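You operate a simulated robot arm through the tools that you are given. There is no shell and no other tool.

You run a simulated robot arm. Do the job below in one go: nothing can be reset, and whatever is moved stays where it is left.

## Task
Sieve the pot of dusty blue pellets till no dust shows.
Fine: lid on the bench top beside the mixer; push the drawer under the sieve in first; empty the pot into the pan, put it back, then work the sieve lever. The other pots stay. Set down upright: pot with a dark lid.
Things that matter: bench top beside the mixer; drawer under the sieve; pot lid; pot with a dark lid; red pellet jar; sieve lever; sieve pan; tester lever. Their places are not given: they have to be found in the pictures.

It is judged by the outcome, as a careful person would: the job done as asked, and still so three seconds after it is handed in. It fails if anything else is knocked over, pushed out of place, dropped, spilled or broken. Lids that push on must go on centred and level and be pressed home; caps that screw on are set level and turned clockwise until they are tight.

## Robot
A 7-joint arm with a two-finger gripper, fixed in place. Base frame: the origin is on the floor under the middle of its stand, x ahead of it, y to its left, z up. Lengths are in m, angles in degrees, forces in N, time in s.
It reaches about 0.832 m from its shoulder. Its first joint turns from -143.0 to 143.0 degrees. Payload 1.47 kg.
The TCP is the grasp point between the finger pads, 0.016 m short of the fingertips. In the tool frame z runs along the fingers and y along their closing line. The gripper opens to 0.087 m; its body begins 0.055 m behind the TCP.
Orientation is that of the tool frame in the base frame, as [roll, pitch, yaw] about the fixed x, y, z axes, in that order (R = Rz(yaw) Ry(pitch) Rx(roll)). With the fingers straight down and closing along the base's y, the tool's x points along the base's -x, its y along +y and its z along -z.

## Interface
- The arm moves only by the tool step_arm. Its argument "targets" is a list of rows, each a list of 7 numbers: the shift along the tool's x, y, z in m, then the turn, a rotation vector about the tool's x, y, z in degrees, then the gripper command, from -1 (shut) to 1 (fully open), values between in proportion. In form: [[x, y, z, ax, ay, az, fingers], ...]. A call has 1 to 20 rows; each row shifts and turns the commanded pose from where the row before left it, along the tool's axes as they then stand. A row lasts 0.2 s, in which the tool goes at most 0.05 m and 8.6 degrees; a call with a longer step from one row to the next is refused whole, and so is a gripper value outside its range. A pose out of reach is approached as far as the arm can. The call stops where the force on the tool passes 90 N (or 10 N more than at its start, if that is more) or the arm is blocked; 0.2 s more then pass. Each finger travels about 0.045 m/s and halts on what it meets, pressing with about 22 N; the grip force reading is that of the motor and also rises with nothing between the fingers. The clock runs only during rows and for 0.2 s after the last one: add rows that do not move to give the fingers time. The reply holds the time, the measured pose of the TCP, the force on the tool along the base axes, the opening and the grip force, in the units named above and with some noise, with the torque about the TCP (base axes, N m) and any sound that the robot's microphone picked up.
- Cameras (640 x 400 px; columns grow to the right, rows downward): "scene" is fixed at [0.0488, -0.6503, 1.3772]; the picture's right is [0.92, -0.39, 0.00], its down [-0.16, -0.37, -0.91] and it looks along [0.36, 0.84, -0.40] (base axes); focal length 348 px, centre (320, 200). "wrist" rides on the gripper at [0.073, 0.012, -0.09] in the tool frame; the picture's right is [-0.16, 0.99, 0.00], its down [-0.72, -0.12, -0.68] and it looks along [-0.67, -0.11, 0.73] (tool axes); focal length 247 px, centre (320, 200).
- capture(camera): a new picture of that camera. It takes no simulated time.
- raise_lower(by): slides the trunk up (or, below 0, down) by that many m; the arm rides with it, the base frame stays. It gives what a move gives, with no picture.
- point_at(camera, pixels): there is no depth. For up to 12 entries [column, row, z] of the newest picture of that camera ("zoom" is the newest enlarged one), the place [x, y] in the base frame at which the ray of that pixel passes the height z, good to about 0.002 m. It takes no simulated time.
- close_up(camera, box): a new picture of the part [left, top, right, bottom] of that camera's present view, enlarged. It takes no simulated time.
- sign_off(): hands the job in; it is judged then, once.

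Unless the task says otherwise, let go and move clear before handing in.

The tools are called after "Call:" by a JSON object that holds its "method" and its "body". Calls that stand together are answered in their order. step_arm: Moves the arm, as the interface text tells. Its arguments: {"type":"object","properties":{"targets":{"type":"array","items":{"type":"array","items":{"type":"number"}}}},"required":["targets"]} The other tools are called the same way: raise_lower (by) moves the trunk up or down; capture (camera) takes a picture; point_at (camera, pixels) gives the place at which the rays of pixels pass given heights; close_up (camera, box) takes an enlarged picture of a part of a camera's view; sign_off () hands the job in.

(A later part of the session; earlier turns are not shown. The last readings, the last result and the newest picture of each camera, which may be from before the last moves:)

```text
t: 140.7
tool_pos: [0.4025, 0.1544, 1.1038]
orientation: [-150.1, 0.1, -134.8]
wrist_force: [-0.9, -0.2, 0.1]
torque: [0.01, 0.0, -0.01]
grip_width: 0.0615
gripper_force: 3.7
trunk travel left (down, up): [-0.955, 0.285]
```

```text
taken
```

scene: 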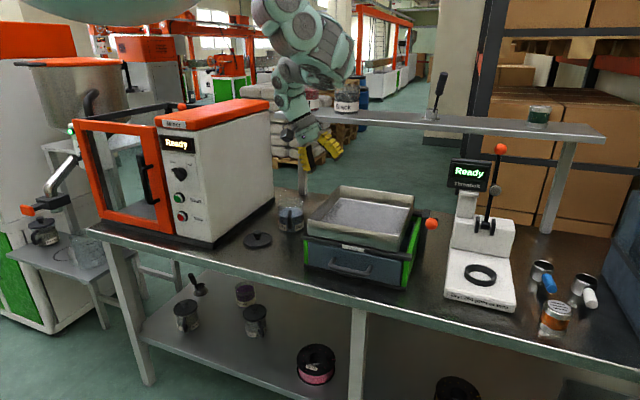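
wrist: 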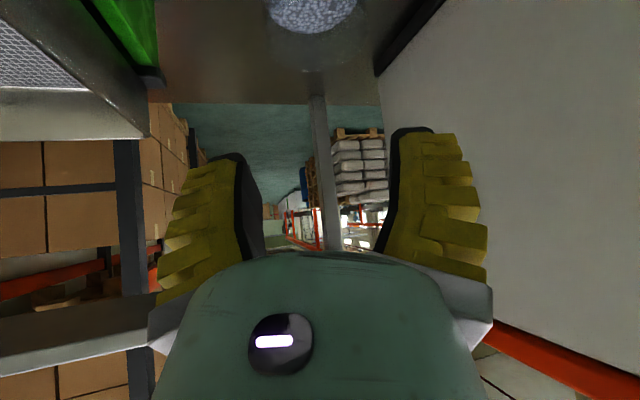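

Perfect tracking at 30°. Continuing to 90°.

Call:
{"method": "step_arm", "body": {"targets": [[0, -0.0253, -0.0011, 5, 0, 0, 0.3], [0, -0.0253, -0.0011, 5, 0, 0, 0.3], [0, -0.0253, -0.0011, 5, 0, 0, 0.3], [0, -0.0253, -0.0011, 5, 0, 0, 0.3], [0, -0.0253, -0.0011, 5, 0, 0, 0.3], [0, -0.0253, -0.0011, 5, 0, 0, 0.3], [0, -0.0253, -0.0011, 5, 0, 0, 0.3], [0, -0.0253, -0.0011, 5, 0, 0, 0.3], [0, -0.0253, -0.0011, 5, 0, 0, 0.3], [0, -0.0253, -0.0011, 5, 0, 0, 0.3], [0, -0.0253, -0.0011, 5, 0, 0, 0.3], [0, -0.0253, -0.0011, 5, 0, 0, 0.3], [0, 0, 0, 0, 0, 0, 0.3]]}}

Call:
{"method": "capture", "body": {"camera": "scene"}}

```text
t: 143.5
tool_pos: [0.6058, -0.0079, 1.1971]
orientation: [-92.2, 0.1, -134.6]
wrist_force: [-0.6, 0.0, 0.7]
torque: [-0.03, -0.02, 0.0]
grip_width: 0.0614
gripper_force: 3.8
out of reach, approached as far as the arm can: row 1, 2, 3, 4, 5, 6, 7, 8, 9, 10, 11, 12
trunk travel left (down, up): [-0.955, 0.285]
```

```text
taken
```

scene: 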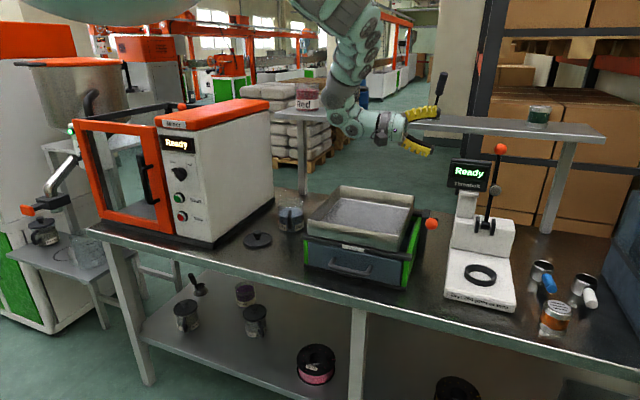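

Rotation to 88° was reached, but the arm drifted outward (TCP (0.606,-0.008)), so that wrist spot isn't reachable while rolled. From this rolled pose I'll test moving back over the pan and lower.

Call:
{"method": "step_arm", "body": {"targets": [[0.0072, 0.0193, -0.0336, 0, 0, 0, 0.3], [0.0072, 0.0193, -0.0336, 0, 0, 0, 0.3], [0, 0, 0, 0, 0, 0, 0.3]]}}

Call:
{"method": "capture", "body": {"camera": "scene"}}

```text
t: 144.3
tool_pos: [0.6056, -0.0248, 1.1768]
orientation: [-92.8, -0.9, -134.2]
wrist_force: [0.1, -0.1, 0.1]
torque: [0.01, 0.0, -0.01]
grip_width: 0.0614
gripper_force: 3.7
out of reach, approached as far as the arm can: row 1, 2
trunk travel left (down, up): [-0.955, 0.285]
```

```text
taken
```

scene: 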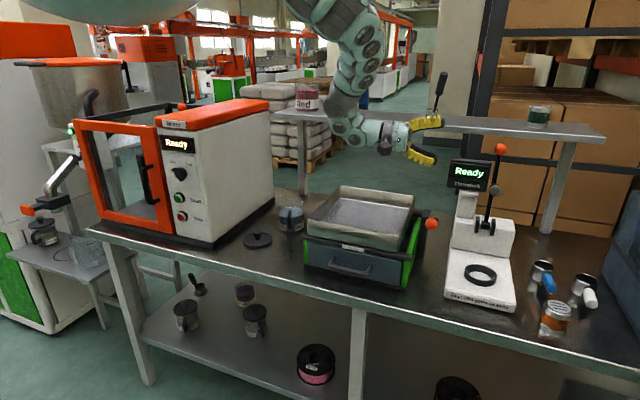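

The arm can't fold in for that swing, so that approach is out. I'll unwind to vertical over the pan, keeping the height constant.

Call:
{"method": "step_arm", "body": {"targets": [[0, 0.0007, -0.0142, -5.1, 0, 0, 0.3], [0, 0.002, -0.0141, -5.1, 0, 0, 0.3], [0, 0.0032, -0.0138, -5.1, 0, 0, 0.3], [0, 0.0044, -0.0135, -5.1, 0, 0, 0.3], [0, 0.0055, -0.0131, -5.1, 0, 0, 0.3], [0, 0.0067, -0.0125, -5.1, 0, 0, 0.3], [0, 0.0077, -0.0119, -5.1, 0, 0, 0.3], [0, 0.0087, -0.0112, -5.1, 0, 0, 0.3], [0, 0.0097, -0.0104, -5.1, 0, 0, 0.3], [0, 0.0106, -0.0095, -5.1, 0, 0, 0.3], [0, 0, 0, 0, 0, 0, 0.3]]}}

Call:
{"method": "step_arm", "body": {"targets": [[0, 0.0113, -0.0085, -5.1, 0, 0, 0.3], [0, 0.012, -0.0075, -5.1, 0, 0, 0.3], [0, 0.0127, -0.0064, -5.1, 0, 0, 0.3], [0, 0.0132, -0.0053, -5.1, 0, 0, 0.3], [0, 0.0136, -0.0042, -5.1, 0, 0, 0.3], [0, 0.0139, -0.003, -5.1, 0, 0, 0.3], [0, 0.0141, -0.0017, -5.1, 0, 0, 0.3], [0, 0, 0, 0, 0, 0, 0.3]]}}

Call:
{"method": "capture", "body": {"camera": "scene"}}

```text
t: 146.7
tool_pos: [0.5169, 0.0587, 1.1534]
orientation: [-143.7, -0.9, -134.3]
wrist_force: [0.2, 0.2, -0.3]
torque: [0.0, -0.02, 0.01]
grip_width: 0.0615
gripper_force: 4.2
out of reach, approached as far as the arm can: row 1, 2, 3, 4, 5, 7
trunk travel left (down, up): [-0.955, 0.285]
```

```text
t: 148.5
tool_pos: [0.4448, 0.1276, 1.1577]
orientation: [-179.4, -1.0, -134.3]
wrist_force: [0.6, -0.1, 0.0]
torque: [0.01, -0.01, 0.0]
grip_width: 0.0612
gripper_force: 3.7
trunk travel left (down, up): [-0.955, 0.285]
```

```text
taken
```

scene: 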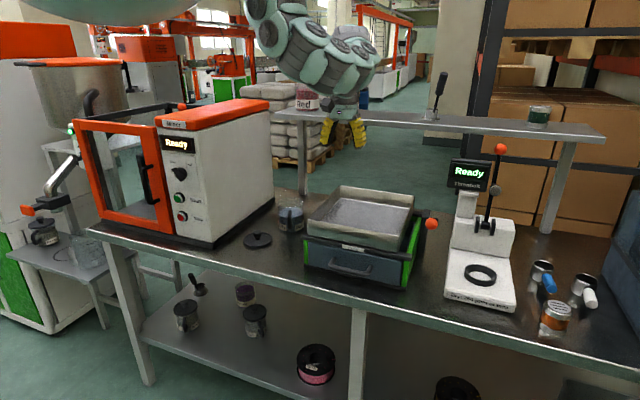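

Back to vertical with a normal posture. Next test: at the handle spot but still high, see how far the un-flipped hand can lean with the arm more folded (z 1.13).

Call:
{"method": "step_arm", "body": {"targets": [[-0.0111, 0.0379, 0.006, -0.6, -1, 0, 0.3], [-0.0111, 0.0379, 0.006, 0, 0, 0, 0.3], [-0.0111, 0.0379, 0.006, 0, 0, 0, 0.3], [-0.0111, 0.0379, 0.006, 0, 0, 0, 0.3], [-0.0111, 0.0379, 0.006, 0, 0, 0, 0.3], [0, 0, 0, 0, 0, -7, 0.3], [0, 0, 0, 0, 0, -7, 0.3], [0, 0, 0, 0, 0, -7, 0.3], [0, 0, 0, 0, 0, 0, 0.3]]}}

Call:
{"method": "step_arm", "body": {"targets": [[0, 0, 0, 0, -4, 0, 0.3], [0, 0, 0, 0, -4, 0, 0.3], [0, 0, 0, 0, -4, 0, 0.3], [0, 0, 0, 0, -4, 0, 0.3], [0, 0, 0, 0, -4, 0, 0.3], [0, 0, 0, 0, -4, 0, 0.3], [0, 0, 0, 0, -4, 0, 0.3], [0, 0, 0, 0, -4, 0, 0.3], [0, 0, 0, 0, -4, 0, 0.3], [0, 0, 0, 0, -4, 0, 0.3], [0, 0, 0, 0, 0, 0, 0.3]]}}

Call:
{"method": "capture", "body": {"camera": "scene"}}

```text
t: 150.5
tool_pos: [0.3486, 0.2989, 1.1263]
orientation: [-180.0, 0.1, -113.0]
wrist_force: [0.0, -0.6, 0.5]
torque: [-0.01, 0.0, 0.04]
grip_width: 0.0615
gripper_force: 3.4
trunk travel left (down, up): [-0.955, 0.285]
```

```text
t: 152.9
tool_pos: [0.3485, 0.2999, 1.125]
orientation: [-180.0, 40.2, -113.2]
wrist_force: [0.6, -0.9, -0.1]
torque: [-0.01, 0.0, 0.02]
grip_width: 0.0617
gripper_force: 3.0
trunk travel left (down, up): [-0.955, 0.285]
```

```text
taken
```

scene: 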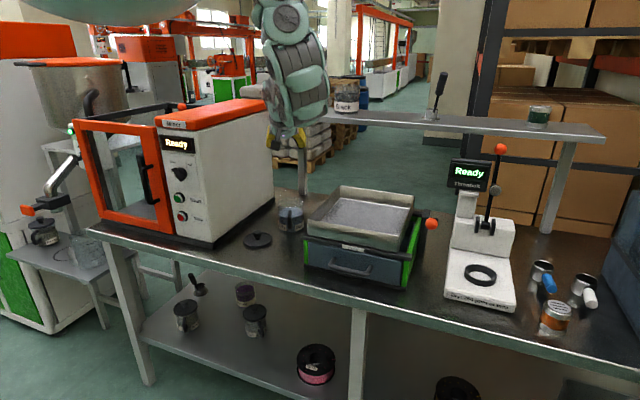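

Lean 40° is fine here. Pushing on toward 60° in 3° steps.

Call:
{"method": "step_arm", "body": {"targets": [[0, 0, 0, 0, -3, 0, 0.3], [0, 0, 0, 0, -3, 0, 0.3], [0, 0, 0, 0, -3, 0, 0.3], [0, 0, 0, 0, 0, 0, 0.3]]}}

Call:
{"method": "step_arm", "body": {"targets": [[0, 0, 0, 0, -3, 0, 0.3], [0, 0, 0, 0, -3, 0, 0.3], [0, 0, 0, 0, -3, 0, 0.3], [0, 0, 0, 0, -3, 0, 0.3], [0, 0, 0, 0, 0, 0, 0.3]]}}

Call:
{"method": "capture", "body": {"camera": "scene"}}

```text
t: 153.9
tool_pos: [0.3488, 0.2998, 1.1259]
orientation: [-179.8, 49.1, -113.1]
wrist_force: [-0.1, 0.2, 0.0]
torque: [0.01, 0.03, -0.01]
grip_width: 0.0615
gripper_force: 4.0
trunk travel left (down, up): [-0.955, 0.285]
```

```text
t: 155.1
tool_pos: [0.3487, 0.299, 1.1258]
orientation: [-180.0, 61.0, -113.2]
wrist_force: [1.2, -1.0, 0.7]
torque: [0.0, -0.01, 0.01]
grip_width: 0.0614
gripper_force: 3.4
trunk travel left (down, up): [-0.955, 0.285]
```

```text
taken
```

scene: 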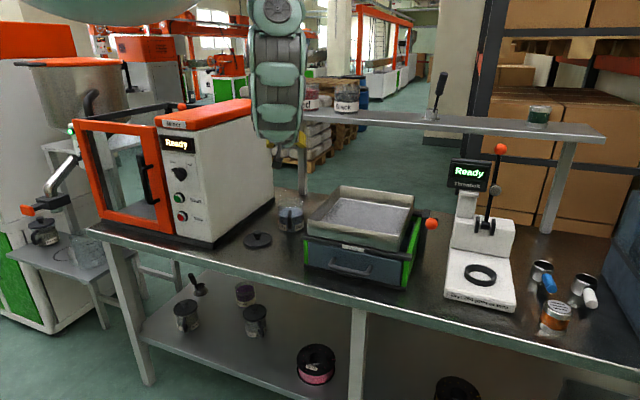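

Excellent: lean 61° at the handle spot with no drift at this relative height. So I can grip with the hand much flatter. I'll rehearse the carry to the pan at this lean too.

Call:
{"method": "step_arm", "body": {"targets": [[0.0016, -0.0207, -0.0091, 0, 0, 0, 0.3], [0.0016, -0.0207, -0.0091, 0, 0, 0, 0.3], [0.0016, -0.0207, -0.0091, 0, 0, 0, 0.3], [0.0016, -0.0207, -0.0091, 0, 0, 0, 0.3], [0.0016, -0.0207, -0.0091, 0, 0, 0, 0.3], [0.0016, -0.0207, -0.0091, 0, 0, 0, 0.3], [0.0016, -0.0207, -0.0091, 0, 0, 0, 0.3], [0.0016, -0.0207, -0.0091, 0, 0, 0, 0.3], [0, 0, 0, 3.5, 0, 1.94, 0.3], [0, 0, 0, 3.5, 0, 1.94, 0.3], [0, 0, 0, 3.5, 0, 1.94, 0.3], [0, 0, 0, 0, 0, 0, 0.3]]}}

Call:
{"method": "capture", "body": {"camera": "scene"}}

```text
t: 157.7
tool_pos: [0.4736, 0.1781, 1.1545]
orientation: [-179.9, 61.8, -124.1]
wrist_force: [0.2, 0.0, -0.2]
torque: [-0.01, 0.02, 0.0]
grip_width: 0.0615
gripper_force: 3.3
out of reach, approached as far as the arm can: row 8
trunk travel left (down, up): [-0.955, 0.285]
```

```text
taken
```

scene: 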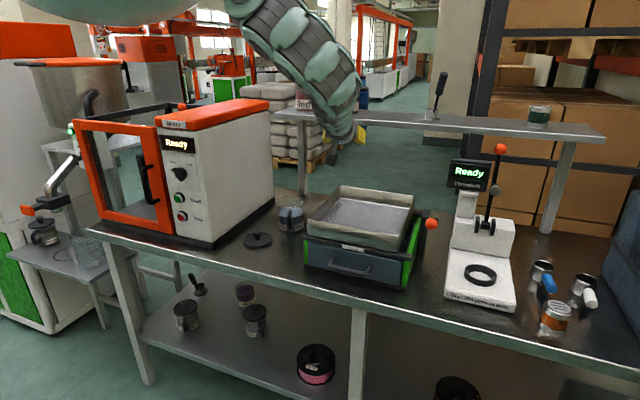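

The carry works (a few mm off at the end). Now the roll right again from here.

Call:
{"method": "step_arm", "body": {"targets": [[0, 0, 0, 0, 0, 6, 0.3], [0, 0, 0, 0, 0, 6, 0.3], [0, 0, 0, 0, 0, 6, 0.3], [0, 0, 0, 0, 0, 6, 0.3], [0, 0, 0, 0, 0, 6, 0.3], [0, 0, 0, 0, 0, 6, 0.3], [0, 0, 0, 0, 0, 6, 0.3], [0, 0, 0, 0, 0, 6, 0.3], [0, 0, 0, 0, 0, 6, 0.3], [0, 0, 0, 0, 0, 6, 0.3], [0, 0, 0, 0, 0, 0, 0.3]]}}

Call:
{"method": "step_arm", "body": {"targets": [[0, 0, 0, 0, 0, 6, 0.3], [0, 0, 0, 0, 0, 6, 0.3], [0, 0, 0, 0, 0, 6, 0.3], [0, 0, 0, 0, 0, 6, 0.3], [0, 0, 0, 0, 0, 6, 0.3], [0, 0, 0, 0, 0, 6, 0.3], [0, 0, 0, 0, 0, 6, 0.3], [0, 0, 0, 0, 0, 6, 0.3], [0, 0, 0, 0, 0, 6, 0.3], [0, 0, 0, 0, 0, 6, 0.3], [0, 0, 0, 0, 0, 0, 0.3]]}}

Call:
{"method": "capture", "body": {"camera": "scene"}}

```text
t: 160.1
tool_pos: [0.4596, 0.1884, 1.1515]
orientation: [122.4, 26.1, 164.9]
wrist_force: [0.3, -0.8, 0.3]
torque: [0.05, 0.0, 0.01]
grip_width: 0.0613
gripper_force: 4.1
trunk travel left (down, up): [-0.955, 0.285]
```

```text
t: 162.5
tool_pos: [0.4729, 0.1708, 1.1494]
orientation: [122.6, -26.0, 129.2]
wrist_force: [-0.8, 0.0, 0.4]
torque: [-0.02, 0.02, 0.0]
grip_width: 0.0614
gripper_force: 3.6
trunk travel left (down, up): [-0.955, 0.285]
```

```text
taken
```

scene: 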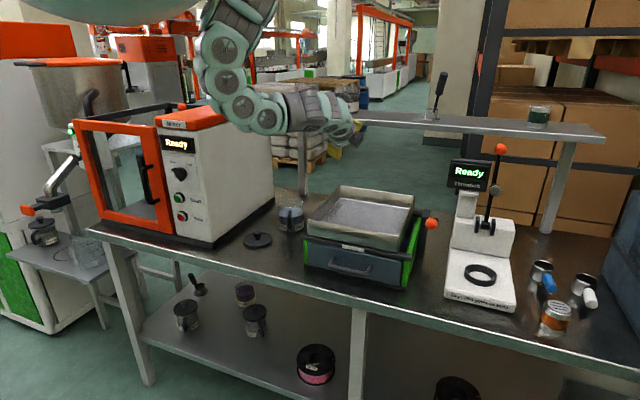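

At 120° of roll all is well. Now I'll try raising the fingers by about 24° from here, which would tip the pot well past horizontal.

Call:
{"method": "step_arm", "body": {"targets": [[0, 0, 0, -3.46, 2.0, 0, 0.3], [0, 0, 0, -3.46, 2.0, 0, 0.3], [0, 0, 0, -3.46, 2.0, 0, 0.3], [0, 0, 0, 0, 0, 0, 0.3]]}}

Call:
{"method": "step_arm", "body": {"targets": [[0, 0, 0, -3.46, 2.0, 0, 0.3], [0, 0, 0, -3.46, 2.0, 0, 0.3], [0, 0, 0, -3.46, 2.0, 0, 0.3], [0, 0, 0, 0, 0, 0, 0.3]]}}

Call:
{"method": "capture", "body": {"camera": "scene"}}

```text
t: 163.5
tool_pos: [0.4727, 0.1702, 1.1509]
orientation: [109.2, -28.6, 135.1]
wrist_force: [-0.4, 0.1, -0.4]
torque: [-0.03, 0.01, 0.0]
grip_width: 0.0612
gripper_force: 3.4
trunk travel left (down, up): [-0.955, 0.285]
```

```text
t: 164.5
tool_pos: [0.473, 0.1706, 1.151]
orientation: [95.6, -29.7, 142.0]
wrist_force: [0.3, -0.4, 0.4]
torque: [0.01, 0.02, 0.0]
grip_width: 0.0615
gripper_force: 3.9
trunk travel left (down, up): [-0.955, 0.285]
```

```text
taken
```

scene: 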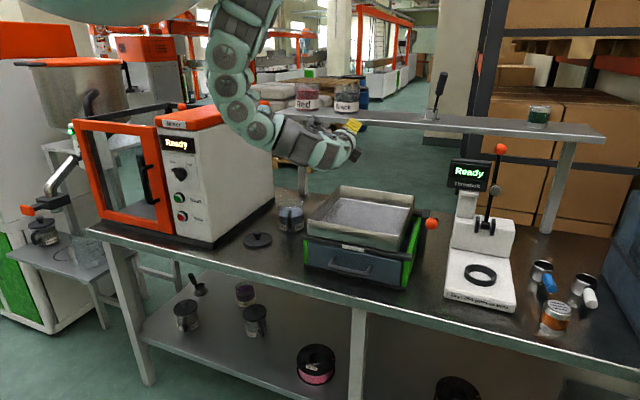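

Very clean: TCP within 1 mm and the arm well placed. Another 20°.

Call:
{"method": "step_arm", "body": {"targets": [[0, 0, 0, -3.46, 2.0, 0, 0.3], [0, 0, 0, -3.46, 2.0, 0, 0.3], [0, 0, 0, -3.46, 2.0, 0, 0.3], [0, 0, 0, -3.46, 2.0, 0, 0.3], [0, 0, 0, -3.46, 2.0, 0, 0.3], [0, 0, 0, 0, 0, 0, 0.3]]}}

Call:
{"method": "capture", "body": {"camera": "scene"}}

```text
t: 165.9
tool_pos: [0.4728, 0.1701, 1.1502]
orientation: [72.7, -28.8, 153.3]
wrist_force: [0.3, -0.7, -0.4]
torque: [0.04, 0.01, 0.02]
grip_width: 0.0612
gripper_force: 3.3
trunk travel left (down, up): [-0.955, 0.285]
```

```text
taken
```

scene: 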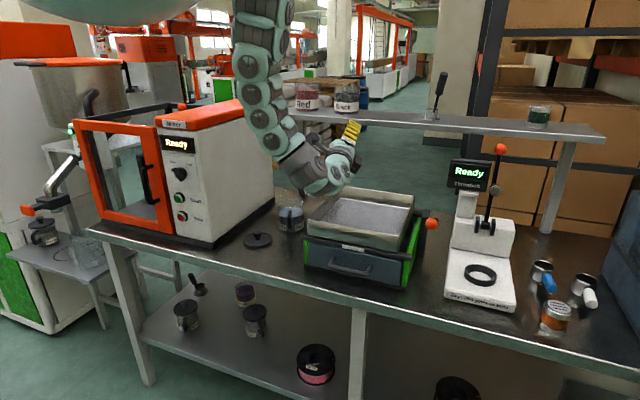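

Tipping to beyond 120° is feasible with roll ≈120° plus raised fingers. Rehearsal done; I'll now retrace every step in reverse: lower the fingers, unroll, and go back to the handle spot at lean 61°.

Call:
{"method": "step_arm", "body": {"targets": [[0, 0, 0, 3.46, -2.0, 0, 0.3], [0, 0, 0, 3.46, -2.0, 0, 0.3], [0, 0, 0, 3.46, -2.0, 0, 0.3], [0, 0, 0, 3.46, -2.0, 0, 0.3], [0, 0, 0, 3.46, -2.0, 0, 0.3], [0, 0, 0, 3.46, -2.0, 0, 0.3], [0, 0, 0, 3.46, -2.0, 0, 0.3], [0, 0, 0, 3.46, -2.0, 0, 0.3], [0, 0, 0, 3.46, -2.0, 0, 0.3], [0, 0, 0, 3.46, -2.0, 0, 0.3], [0, 0, 0, 3.46, -2.0, 0, 0.3], [0, 0, 0, 0, 0, 0, 0.3]]}}

Call:
{"method": "step_arm", "body": {"targets": [[0, 0, 0, 0, 0, -6, 0.3], [0, 0, 0, 0, 0, -6, 0.3], [0, 0, 0, 0, 0, -6, 0.3], [0, 0, 0, 0, 0, -6, 0.3], [0, 0, 0, 0, 0, -6, 0.3], [0, 0, 0, 0, 0, -6, 0.3], [0, 0, 0, 0, 0, -6, 0.3], [0, 0, 0, 0, 0, -6, 0.3], [0, 0, 0, 0, 0, -6, 0.3], [0, 0, 0, 0, 0, -6, 0.3], [0, 0, 0, 0, 0, 0, 0.3]]}}

Call:
{"method": "step_arm", "body": {"targets": [[0, 0, 0, 0, 0, -6, 0.3], [0, 0, 0, 0, 0, -6, 0.3], [0, 0, 0, 0, 0, -6, 0.3], [0, 0, 0, 0, 0, -6, 0.3], [0, 0, 0, 0, 0, -6, 0.3], [0, 0, 0, 0, 0, -6, 0.3], [0, 0, 0, 0, 0, -6, 0.3], [0, 0, 0, 0, 0, -6, 0.3], [0, 0, 0, 0, 0, -6, 0.3], [0, 0, 0, 0, 0, -6, 0.3], [0, 0, 0, 0, 0, 0, 0.3]]}}

Call:
{"method": "capture", "body": {"camera": "scene"}}

```text
t: 168.5
tool_pos: [0.4835, 0.1642, 1.1551]
orientation: [121.8, -25.1, 128.5]
wrist_force: [0.3, 0.3, -0.1]
torque: [-0.02, -0.02, -0.01]
grip_width: 0.0617
gripper_force: 3.4
trunk travel left (down, up): [-0.955, 0.285]
```

```text
t: 170.9
tool_pos: [0.4711, 0.1703, 1.1492]
orientation: [122.6, 25.8, 160.4]
wrist_force: [0.8, 0.1, -0.2]
torque: [0.05, 0.02, -0.01]
grip_width: 0.0616
gripper_force: 3.3
trunk travel left (down, up): [-0.955, 0.285]
```

```text
t: 173.3
tool_pos: [0.4737, 0.1727, 1.1506]
orientation: [-179.9, 61.1, -125.2]
wrist_force: [-0.9, 0.5, 0.5]
torque: [-0.02, 0.03, -0.03]
grip_width: 0.0616
gripper_force: 3.2
trunk travel left (down, up): [-0.955, 0.285]
```

```text
taken
```

scene: 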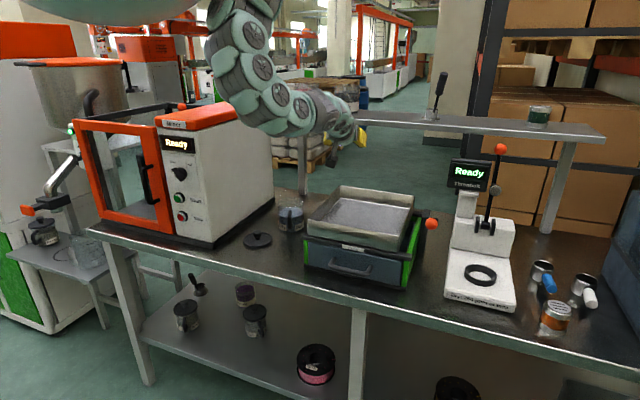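

Everything retraced and the hand is at lean 61°, yaw -125° again. Back to the handle spot along the reverse path.

Call:
{"method": "step_arm", "body": {"targets": [[0, 0, 0, -3.5, 0, -1.94, 0.3], [0, 0, 0, -3.5, 0, -1.94, 0.3], [0, 0, 0, -3.5, 0, -1.94, 0.3], [-0.0016, 0.0207, 0.0091, 0, 0, 0, 0.3], [-0.0016, 0.0207, 0.0091, 0, 0, 0, 0.3], [-0.0016, 0.0207, 0.0091, 0, 0, 0, 0.3], [-0.0016, 0.0207, 0.0091, 0, 0, 0, 0.3], [0, 0, 0, 0, 0, 0, 0.3]]}}

Call:
{"method": "step_arm", "body": {"targets": [[-0.0016, 0.0207, 0.0091, 0, 0, 0, 0.3], [-0.0016, 0.0207, 0.0091, 0, 0, 0, 0.3], [-0.0016, 0.0207, 0.0091, 0, 0, 0, 0.3], [-0.0016, 0.0207, 0.0091, 0, 0, 0, 0.3], [0, 0, 0, 0, 0, 0, 0.3]]}}

Call:
{"method": "capture", "body": {"camera": "scene"}}

Call:
{"method": "capture", "body": {"camera": "wrist"}}

```text
t: 175.1
tool_pos: [0.4091, 0.2359, 1.1365]
orientation: [180.0, 61.0, -113.2]
wrist_force: [0.3, 0.8, -0.2]
torque: [-0.03, 0.0, 0.03]
grip_width: 0.0614
gripper_force: 3.0
trunk travel left (down, up): [-0.955, 0.285]
```

```text
t: 176.3
tool_pos: [0.3484, 0.3001, 1.1253]
orientation: [-180.0, 61.1, -113.3]
wrist_force: [-0.2, -0.4, -0.8]
torque: [0.01, 0.02, -0.01]
grip_width: 0.0615
gripper_force: 3.0
trunk travel left (down, up): [-0.955, 0.285]
```

```text
taken
```

scene: 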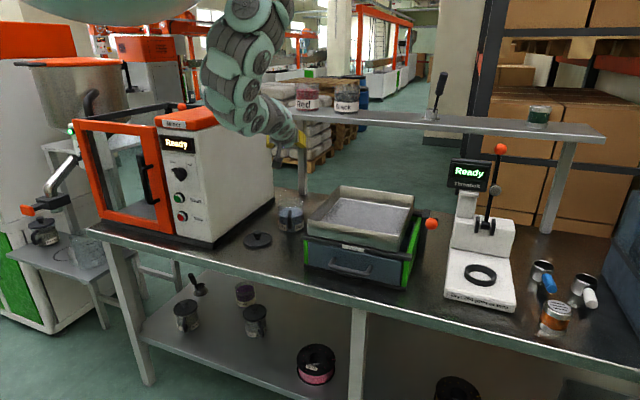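

```text
taken
```

wrist: 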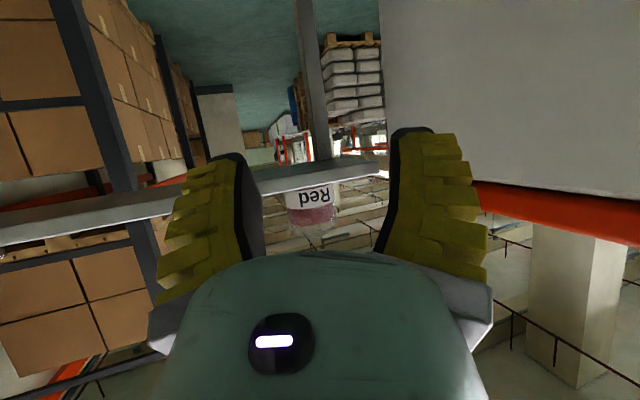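

I'm back at the handle spot, lean 61°, with the handle bar estimated at (0.349,0.306). I'll shift 5 mm forward and lower the trunk in stages, so the open fingers come down on either side of the handle.

Call:
{"method": "step_arm", "body": {"targets": [[-0.0024, 0, 0.0044, 0, 0, 0, 0.3], [0, 0, 0, 0, 0, 0, 0.3]]}}

Call:
{"method": "raise_lower", "body": {"by": -0.17}}

Call:
{"method": "capture", "body": {"camera": "wrist"}}

Call:
{"method": "close_up", "body": {"camera": "scene", "box": [200, 130, 340, 250]}}

```text
t: 176.9
tool_pos: [0.3511, 0.3051, 1.1259]
orientation: [-180.0, 61.1, -113.1]
wrist_force: [0.1, -0.7, -0.2]
torque: [0.03, 0.01, 0.03]
grip_width: 0.0616
gripper_force: 3.5
trunk travel left (down, up): [-0.955, 0.285]
```

```text
t: 178.8
tool_pos: [0.3502, 0.3049, 0.9559]
orientation: [180.0, 61.1, -113.2]
wrist_force: [-0.3, -0.3, -0.9]
torque: [-0.01, 0.0, -0.01]
grip_width: 0.0616
gripper_force: 3.4
trunk travel left (down, up): [-0.785, 0.455]
```

```text
taken
```

wrist: 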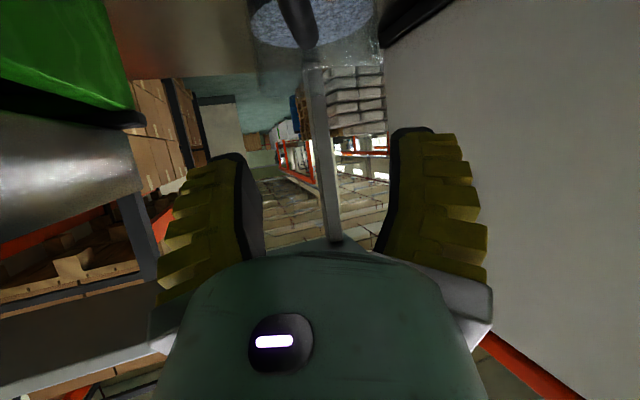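

```text
3.33 times, centred on (270, 190) of scene
```

zoom: 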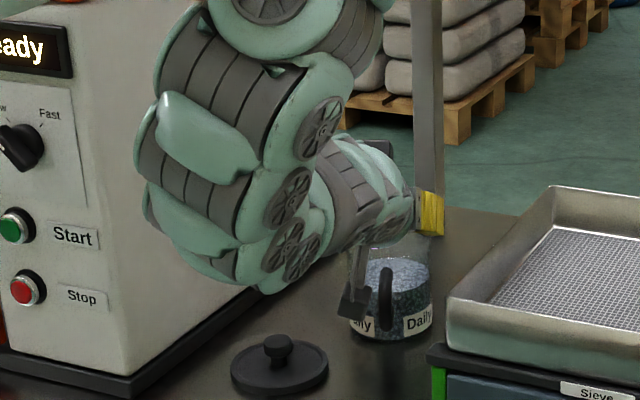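

The handle appears at wrist (305,45), which matches my prediction for a centred handle. Continuing down, with one more look on the way.

Call:
{"method": "raise_lower", "body": {"by": -0.055}}

Call:
{"method": "capture", "body": {"camera": "wrist"}}

Call:
{"method": "close_up", "body": {"camera": "scene", "box": [220, 150, 340, 250]}}

```text
t: 179.8
tool_pos: [0.3506, 0.3046, 0.8999]
orientation: [180.0, 61.1, -113.3]
wrist_force: [-0.4, -0.2, 0.3]
torque: [0.04, -0.01, 0.04]
grip_width: 0.0617
gripper_force: 3.8
trunk travel left (down, up): [-0.73, 0.51]
```

```text
taken
```

wrist: 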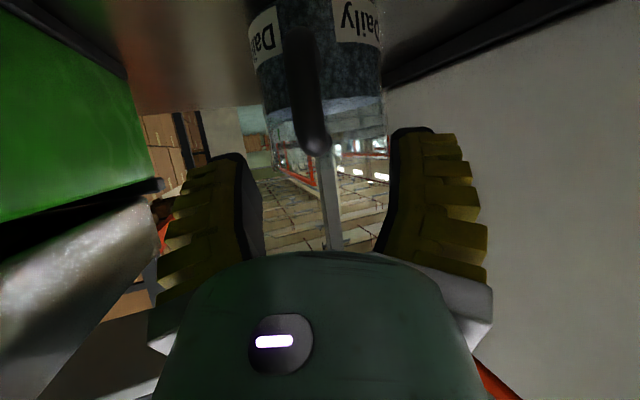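

```text
4.00 times, centred on (280, 200) of scene
```

zoom: 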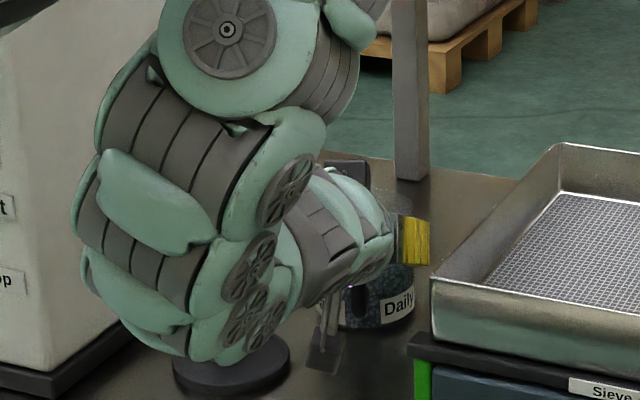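

The handle bar is centred between the fingers (around (305,90)). Lowering the last 37 mm.

Call:
{"method": "raise_lower", "body": {"by": -0.037}}

Call:
{"method": "capture", "body": {"camera": "wrist"}}

Call:
{"method": "close_up", "body": {"camera": "scene", "box": [220, 150, 340, 250]}}

```text
t: 180.6
tool_pos: [0.3502, 0.3043, 0.8639]
orientation: [-180.0, 61.1, -113.3]
wrist_force: [-0.5, -0.3, -0.2]
torque: [-0.01, 0.0, 0.01]
grip_width: 0.0615
gripper_force: 3.0
trunk travel left (down, up): [-0.693, 0.547]
```

```text
taken
```

wrist: 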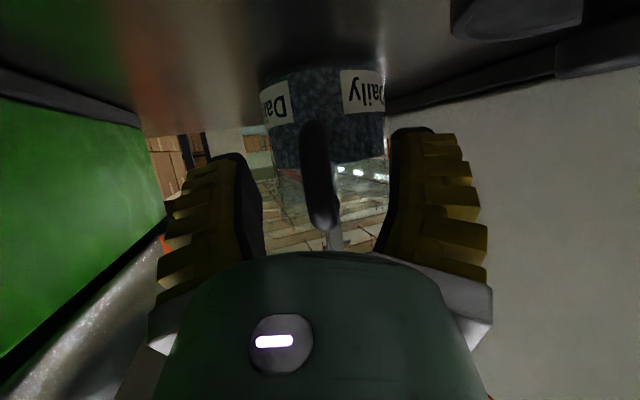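

```text
4.00 times, centred on (280, 200) of scene
```

zoom: 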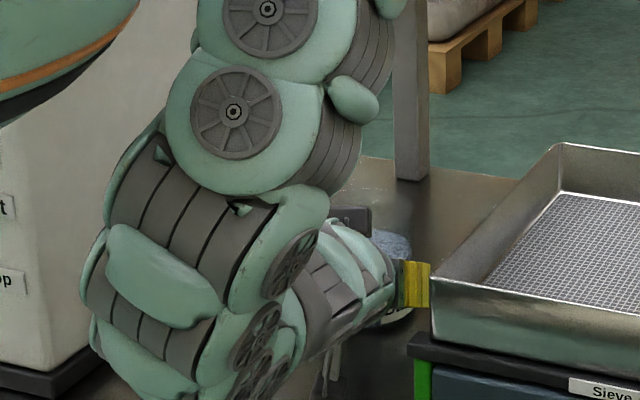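

The handle bar passes right through the grasp point (318,175). Closing the gripper on it now, gently.

Call:
{"method": "step_arm", "body": {"targets": [[0, 0, 0, 0, 0, 0, 0], [0, 0, 0, 0, 0, 0, -0.3], [0, 0, 0, 0, 0, 0, -0.6], [0, 0, 0, 0, 0, 0, -1], [0, 0, 0, 0, 0, 0, -1], [0, 0, 0, 0, 0, 0, -1]]}}

Call:
{"method": "capture", "body": {"camera": "wrist"}}

Call:
{"method": "close_up", "body": {"camera": "scene", "box": [260, 180, 340, 250]}}

```text
t: 182.0
tool_pos: [0.3515, 0.3052, 0.8645]
orientation: [179.9, 61.1, -113.3]
wrist_force: [-1.1, 0.8, -0.1]
torque: [0.02, -0.08, 0.0]
grip_width: 0.0059
gripper_force: 22.0
trunk travel left (down, up): [-0.693, 0.547]
```

```text
taken
```

wrist: 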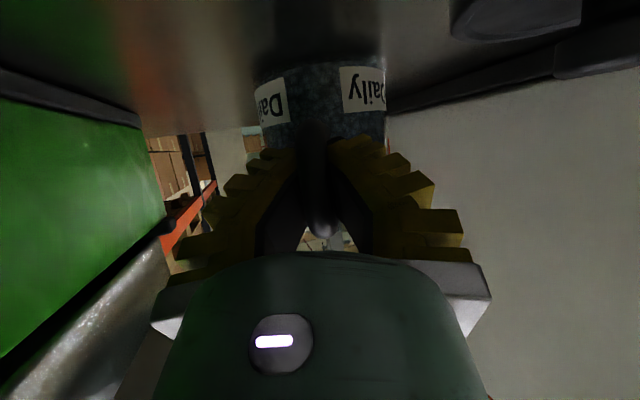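

```text
5.71 times, centred on (300, 215) of scene
```

zoom: 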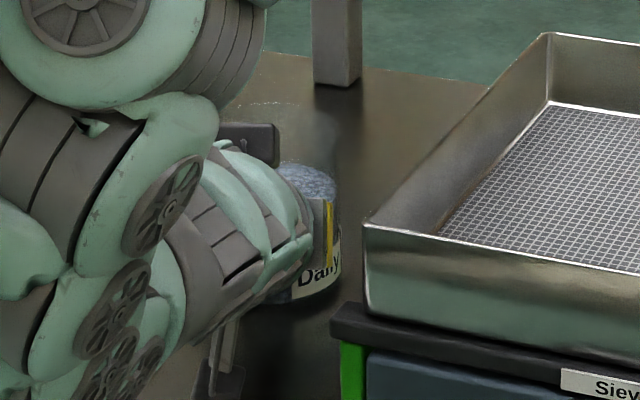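

The fingers are closed on the bar (reading 5.9 mm; readings run about 5 mm under the true size, as on the lid knob). I'll lift 15 mm and see whether the pot stays upright.

Call:
{"method": "raise_lower", "body": {"by": 0.015}}

Call:
{"method": "capture", "body": {"camera": "wrist"}}

Call:
{"method": "close_up", "body": {"camera": "scene", "box": [260, 180, 340, 250]}}

```text
t: 182.7
tool_pos: [0.3509, 0.3043, 0.8779]
orientation: [180.0, 61.0, -113.2]
wrist_force: [0.0, 0.3, -4.4]
torque: [-0.16, 0.05, 0.01]
grip_width: 0.0061
gripper_force: 22.4
trunk travel left (down, up): [-0.708, 0.532]
```

```text
taken
```

wrist: 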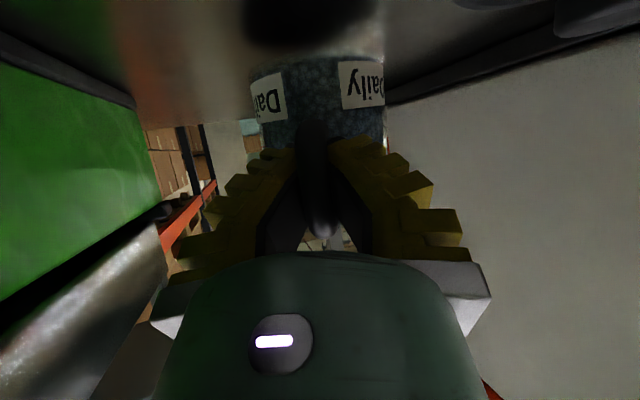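

```text
5.71 times, centred on (300, 215) of scene
```

zoom: 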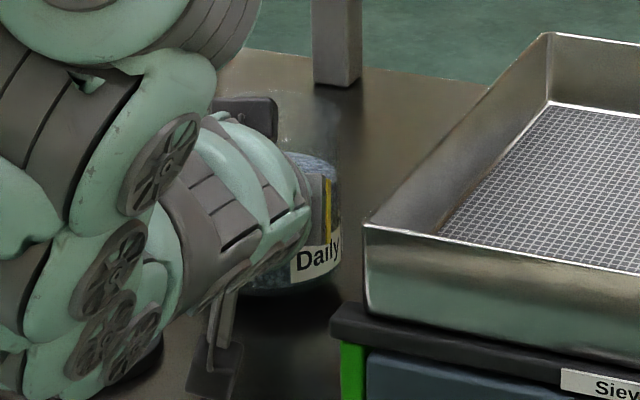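

It's off the bench carrying about 4.4 N, with no visible slip. Lifting another 6 cm to check that it hangs level.

Call:
{"method": "raise_lower", "body": {"by": 0.06}}

Call:
{"method": "capture", "body": {"camera": "wrist"}}

Call:
{"method": "close_up", "body": {"camera": "scene", "box": [240, 150, 340, 250]}}

```text
t: 183.7
tool_pos: [0.35, 0.3051, 0.9385]
orientation: [-179.9, 61.0, -113.2]
wrist_force: [0.1, -0.1, -3.6]
torque: [-0.14, 0.07, 0.0]
grip_width: 0.0061
gripper_force: 21.9
trunk travel left (down, up): [-0.768, 0.472]
```

```text
taken
```

wrist: 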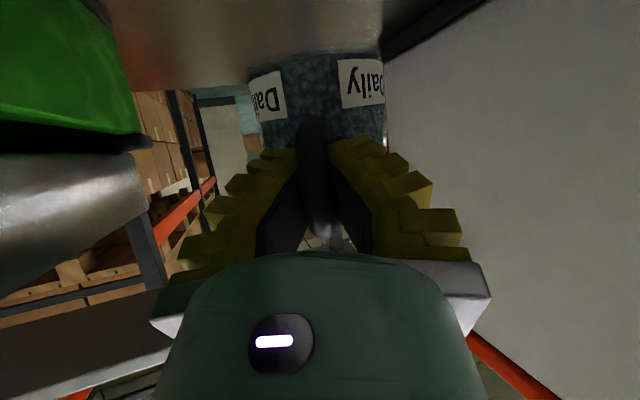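

```text
4.00 times, centred on (290, 200) of scene
```

zoom: 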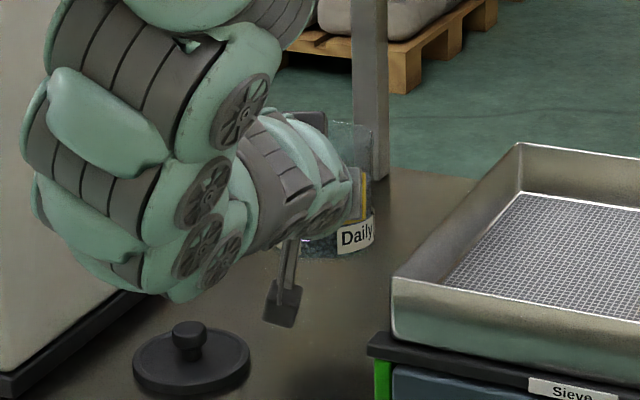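

The pot hangs upright and steady (about 3.7 N). I'll raise to the carry height that I rehearsed.

Call:
{"method": "raise_lower", "body": {"by": 0.187}}

Call:
{"method": "step_arm", "body": {"targets": [[0.0016, -0.0207, -0.0091, 0, 0, 0, -1], [0.0016, -0.0207, -0.0091, 0, 0, 0, -1], [0.0016, -0.0207, -0.0091, 0, 0, 0, -1], [0.0016, -0.0207, -0.0091, 0, 0, 0, -1], [0, 0, 0, 0, 0, 0, -1]]}}

Call:
{"method": "capture", "body": {"camera": "scene"}}

```text
t: 185.7
tool_pos: [0.3513, 0.3032, 1.126]
orientation: [-180.0, 61.0, -113.1]
wrist_force: [0.3, 0.0, -3.7]
torque: [-0.15, 0.07, 0.0]
grip_width: 0.0061
gripper_force: 22.2
trunk travel left (down, up): [-0.955, 0.285]
```

```text
t: 186.9
tool_pos: [0.4143, 0.2402, 1.1384]
orientation: [179.9, 61.0, -113.3]
wrist_force: [0.5, -1.0, -4.3]
torque: [-0.17, 0.06, 0.0]
grip_width: 0.0062
gripper_force: 21.8
trunk travel left (down, up): [-0.955, 0.285]
```

```text
taken
```

scene: 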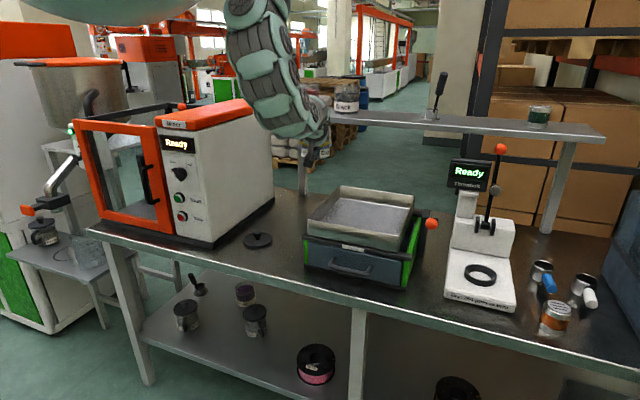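

Carry is stable, grip unchanged. Continuing to the rehearsed spot over the pan and turning to yaw -125°.

Call:
{"method": "step_arm", "body": {"targets": [[0.0016, -0.0207, -0.0091, 0, 0, 0, -1], [0.0016, -0.0207, -0.0091, 0, 0, 0, -1], [0.0016, -0.0207, -0.0091, 0, 0, 0, -1], [0.0008, -0.0104, -0.0046, 0, 0, 0, -1], [0, 0, 0, 3.5, 0, 1.94, -1], [0, 0, 0, 3.5, 0, 1.94, -1], [0, 0, 0, 3.5, 0, 1.94, -1], [0, 0, 0, 0, 0, 0, -1]]}}

Call:
{"method": "capture", "body": {"camera": "scene"}}

Call:
{"method": "capture", "body": {"camera": "wrist"}}

```text
t: 188.7
tool_pos: [0.4685, 0.1864, 1.15]
orientation: [-179.5, 61.5, -124.4]
wrist_force: [0.0, -0.4, -3.0]
torque: [-0.15, 0.09, -0.01]
grip_width: 0.0064
gripper_force: 21.8
trunk travel left (down, up): [-0.955, 0.285]
```

```text
taken
```

scene: 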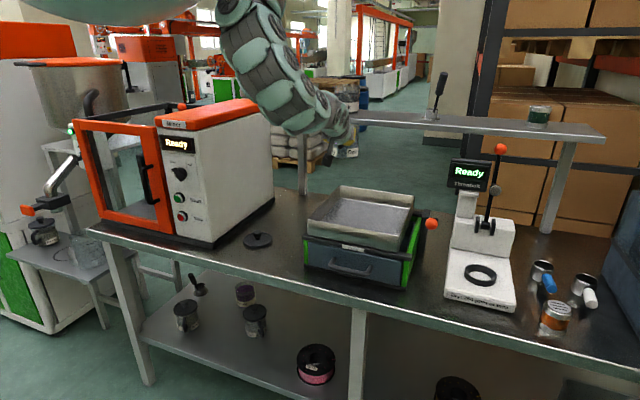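

```text
taken
```

wrist: 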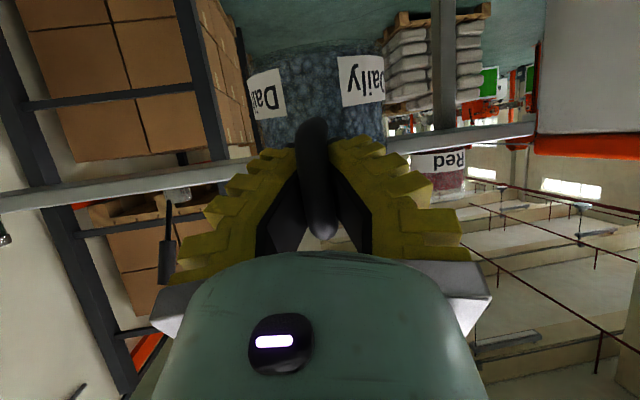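

The pot is upright over the pan's left-back area, grip steady at 6.4 mm. I'll lower the trunk 45 mm to shorten the drop, then start the roll.

Call:
{"method": "raise_lower", "body": {"by": -0.045}}

Call:
{"method": "step_arm", "body": {"targets": [[0, 0, 0, 0, 0, 5, -1], [0, 0, 0, 0, 0, 5, -1], [0, 0, 0, 0, 0, 5, -1], [0, 0, 0, 0, 0, 5, -1], [0, 0, 0, 0, 0, 5, -1], [0, 0, 0, 0, 0, 5, -1], [0, 0, 0, 0, 0, 5, -1], [0, 0, 0, 0, 0, 5, -1], [0, 0, 0, 0, 0, 0, -1]]}}

Call:
{"method": "capture", "body": {"camera": "scene"}}

Call:
{"method": "close_up", "body": {"camera": "scene", "box": [280, 100, 440, 250]}}

```text
t: 189.6
tool_pos: [0.4695, 0.1856, 1.1062]
orientation: [-179.6, 61.5, -124.8]
wrist_force: [-0.5, -0.5, -4.2]
torque: [-0.14, 0.09, -0.02]
grip_width: 0.0059
gripper_force: 21.5
trunk travel left (down, up): [-0.91, 0.33]
```

```text
t: 191.6
tool_pos: [0.4674, 0.1857, 1.103]
orientation: [130.4, 42.2, 174.9]
wrist_force: [0.1, -0.2, -2.8]
torque: [-0.13, 0.16, 0.02]
grip_width: 0.0058
gripper_force: 21.5
trunk travel left (down, up): [-0.91, 0.33]
```

```text
taken
```

scene: 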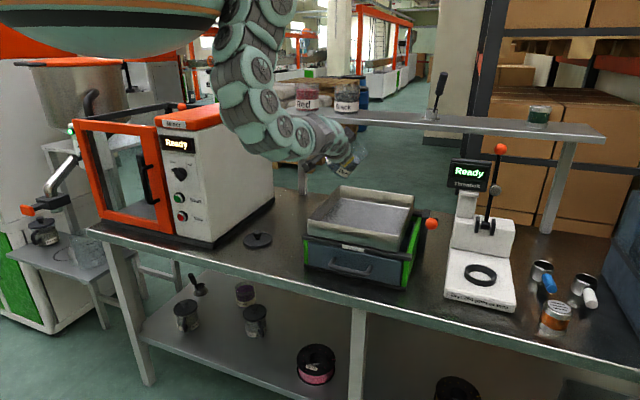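

```text
2.67 times, centred on (360, 175) of scene
```

zoom: 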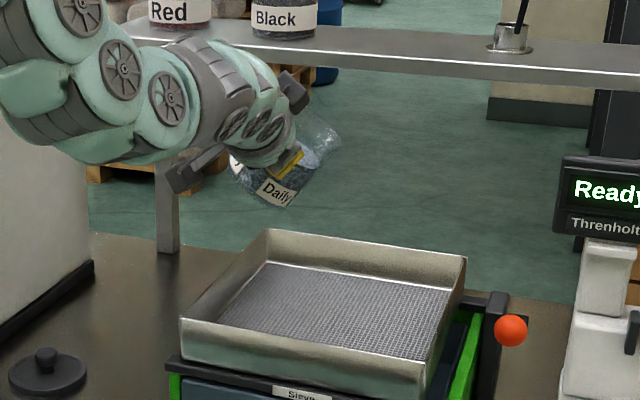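

At 40° of roll the pot tilts right with the pellets still inside, and by my geometry its mouth is over the pan's inner half. Continuing slowly.

Call:
{"method": "step_arm", "body": {"targets": [[0, 0, 0, 0, 0, 5, -1], [0, 0, 0, 0, 0, 5, -1], [0, 0, 0, 0, 0, 5, -1], [0, 0, 0, 0, 0, 5, -1], [0, 0, 0, 0, 0, 5, -1], [0, 0, 0, 0, 0, 0, -1]]}}

Call:
{"method": "close_up", "body": {"camera": "scene", "box": [280, 100, 440, 250]}}

```text
t: 193.0
tool_pos: [0.4669, 0.1831, 1.102]
orientation: [121.4, 21.6, 157.7]
wrist_force: [0.1, -0.2, -3.0]
torque: [-0.14, 0.08, -0.02]
grip_width: 0.0061
gripper_force: 21.8
trunk travel left (down, up): [-0.91, 0.33]
```

```text
2.67 times, centred on (360, 175) of scene
```

zoom: 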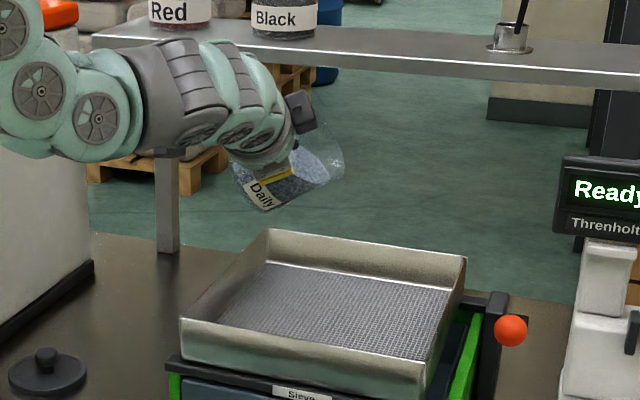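

Roll 65°, pellets still in; the mouth is at about scene (364,163). I'll check that this point is over the pan.

Call:
{"method": "point_at", "body": {"camera": "scene", "pixels": [[364, 163, 1.08], [364, 170, 1.05], [366, 168, 1.06], [360, 205, 0.905], [395, 255, 0.905], [415, 215, 0.905], [345, 195, 0.905]]}}

```text
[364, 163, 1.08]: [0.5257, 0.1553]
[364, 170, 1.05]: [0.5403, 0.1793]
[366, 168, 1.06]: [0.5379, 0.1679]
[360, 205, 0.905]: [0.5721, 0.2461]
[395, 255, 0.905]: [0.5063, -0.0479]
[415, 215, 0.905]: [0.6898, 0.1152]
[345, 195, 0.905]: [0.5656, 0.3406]
```

The mouth is at about (0.535,0.165), right over the pan's middle (0.528,0.137). Continuing the roll to 95°.

Call:
{"method": "step_arm", "body": {"targets": [[0, 0, 0, 0, 0, 5, -1], [0, 0, 0, 0, 0, 5, -1], [0, 0, 0, 0, 0, 5, -1], [0, 0, 0, 0, 0, 5, -1], [0, 0, 0, 0, 0, 5, -1], [0, 0, 0, 0, 0, 5, -1], [0, 0, 0, 0, 0, 0, -1]]}}

Call:
{"method": "close_up", "body": {"camera": "scene", "box": [280, 100, 440, 250]}}

```text
t: 194.6
tool_pos: [0.4722, 0.1854, 1.1069]
orientation: [118.4, -3.5, 143.1]
wrist_force: [0.1, -0.3, -2.5]
torque: [-0.08, 0.09, -0.02]
grip_width: 0.0058
gripper_force: 21.5
trunk travel left (down, up): [-0.91, 0.33]
```

```text
2.67 times, centred on (360, 175) of scene
```

zoom: 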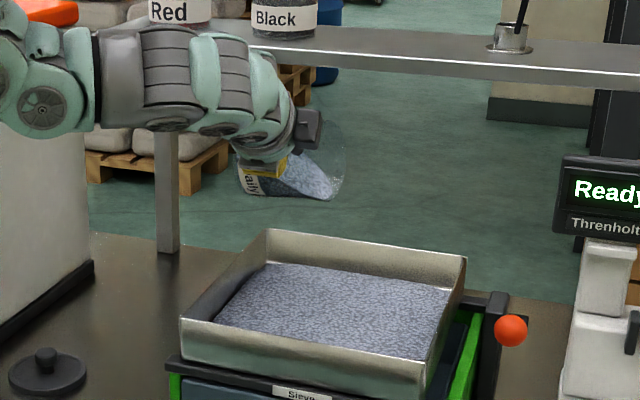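

Pellets are flowing into the pan (it now shows a blue-grey layer) and the held weight is down to 2.5 N. Continuing to 120°.

Call:
{"method": "step_arm", "body": {"targets": [[0, 0, 0, 0, 0, 5, -1], [0, 0, 0, 0, 0, 5, -1], [0, 0, 0, 0, 0, 5, -1], [0, 0, 0, 0, 0, 5, -1], [0, 0, 0, 0, 0, 5, -1], [0, 0, 0, 0, 0, 0, -1]]}}

Call:
{"method": "close_up", "body": {"camera": "scene", "box": [280, 100, 440, 250]}}

```text
t: 196.0
tool_pos: [0.4872, 0.1827, 1.1139]
orientation: [120.0, -23.4, 130.9]
wrist_force: [-0.2, 0.1, -1.4]
torque: [-0.02, 0.03, 0.0]
grip_width: 0.006
gripper_force: 21.8
trunk travel left (down, up): [-0.91, 0.33]
```

```text
2.67 times, centred on (360, 175) of scene
```

zoom: 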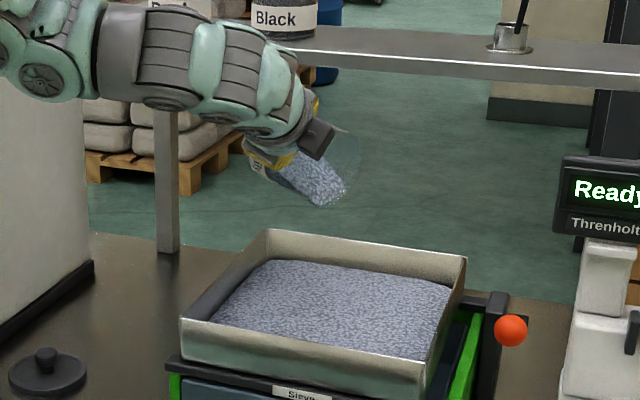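

The held weight is down to 1.4 N, with a little still lying in the pot. Now I'll raise the fingers as rehearsed, to tip the rest out.

Call:
{"method": "step_arm", "body": {"targets": [[0, 0, 0, -3.46, 2.0, 0, -1], [0, 0, 0, -3.46, 2.0, 0, -1], [0, 0, 0, -3.46, 2.0, 0, -1], [0, 0, 0, -3.46, 2.0, 0, -1], [0, 0, 0, -3.46, 2.0, 0, -1], [0, 0, 0, 0, 0, 0, -1]]}}

Call:
{"method": "close_up", "body": {"camera": "scene", "box": [280, 100, 440, 250]}}

```text
t: 196.7
tool_pos: [0.474, 0.2069, 1.1188]
orientation: [110.5, -21.8, 144.7]
wrist_force: [0.3, 0.2, -1.0]
torque: [-0.08, 0.05, 0.02]
grip_width: 0.0059
gripper_force: 21.5
trunk travel left (down, up): [-0.91, 0.33]
stopped in row 3: the arm was blocked; the commanded pose is now the measured one
```

```text
2.67 times, centred on (360, 175) of scene
```

zoom: 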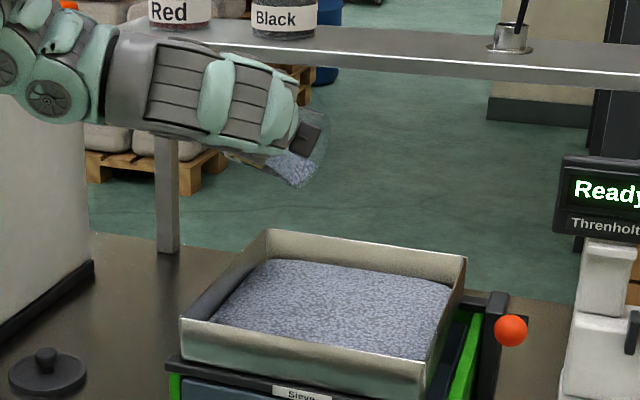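

It stalled as the wrist passed its straight position and drifted left a little (TCP (0.474,0.207)). The mouth is still over the pan. I'll nudge back to the right while raising the fingers in smaller steps.

Call:
{"method": "step_arm", "body": {"targets": [[-0.007, 0.003, 0, -2.3, 1.0, 0, -1], [-0.007, 0.003, 0, -2.3, 1.0, 0, -1], [-0.007, 0.003, 0, -2.3, 1.0, 0, -1], [0, 0, 0, 0, 0, 0, -1]]}}

Call:
{"method": "close_up", "body": {"camera": "scene", "box": [280, 100, 440, 250]}}

```text
t: 197.7
tool_pos: [0.4916, 0.1994, 1.1186]
orientation: [102.4, -23.0, 148.0]
wrist_force: [-1.5, -0.2, -0.9]
torque: [-0.07, 0.01, 0.02]
grip_width: 0.006
gripper_force: 22.4
trunk travel left (down, up): [-0.91, 0.33]
```

```text
2.67 times, centred on (360, 175) of scene
```

zoom: 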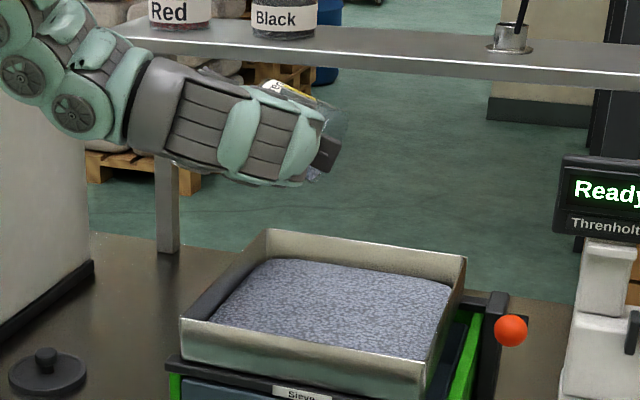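

That worked: fingers now about 11° below level, weight reading 0.9 N. I'll continue raising while easing back to the rehearsed spot.

Call:
{"method": "step_arm", "body": {"targets": [[-0.0012, -0.004, -0.0051, -3.2, 1.4, 0, -1], [-0.0012, -0.004, -0.0051, -3.2, 1.4, 0, -1], [-0.0012, -0.004, -0.0051, -3.2, 1.4, 0, -1], [0, 0, 0, 0, 0, 0, -1]]}}

Call:
{"method": "step_arm", "body": {"targets": [[-0.0012, -0.004, -0.0051, -3.2, 1.4, 0, -1], [-0.0012, -0.004, -0.0051, -3.2, 1.4, 0, -1], [-0.0012, -0.004, -0.0051, -3.2, 1.4, 0, -1], [0, 0, 0, 0, 0, 0, -1]]}}

Call:
{"method": "capture", "body": {"camera": "scene"}}

Call:
{"method": "close_up", "body": {"camera": "scene", "box": [280, 100, 440, 250]}}

```text
t: 198.7
tool_pos: [0.4814, 0.1836, 1.1072]
orientation: [91.0, -23.5, 152.4]
wrist_force: [-0.5, -0.6, -0.9]
torque: [-0.04, 0.06, 0.01]
grip_width: 0.0057
gripper_force: 21.6
trunk travel left (down, up): [-0.91, 0.33]
```

```text
t: 199.7
tool_pos: [0.4743, 0.1703, 1.0962]
orientation: [79.6, -23.1, 156.9]
wrist_force: [0.5, -0.4, -2.1]
torque: [-0.04, 0.05, 0.01]
grip_width: 0.006
gripper_force: 21.5
trunk travel left (down, up): [-0.91, 0.33]
```

```text
taken
```

scene: 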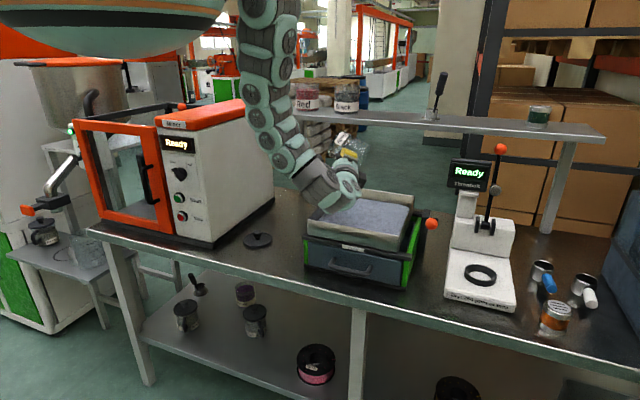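

```text
2.67 times, centred on (360, 175) of scene
```

zoom: 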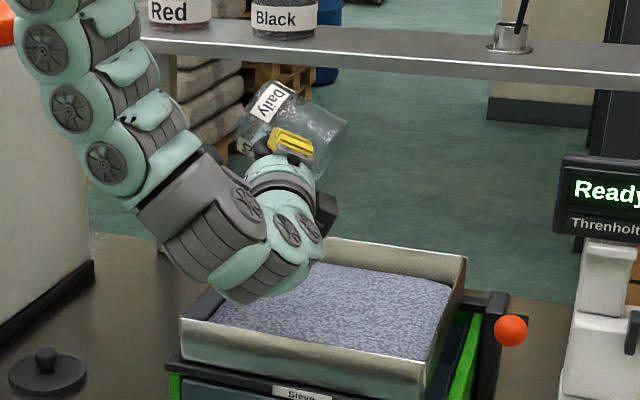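

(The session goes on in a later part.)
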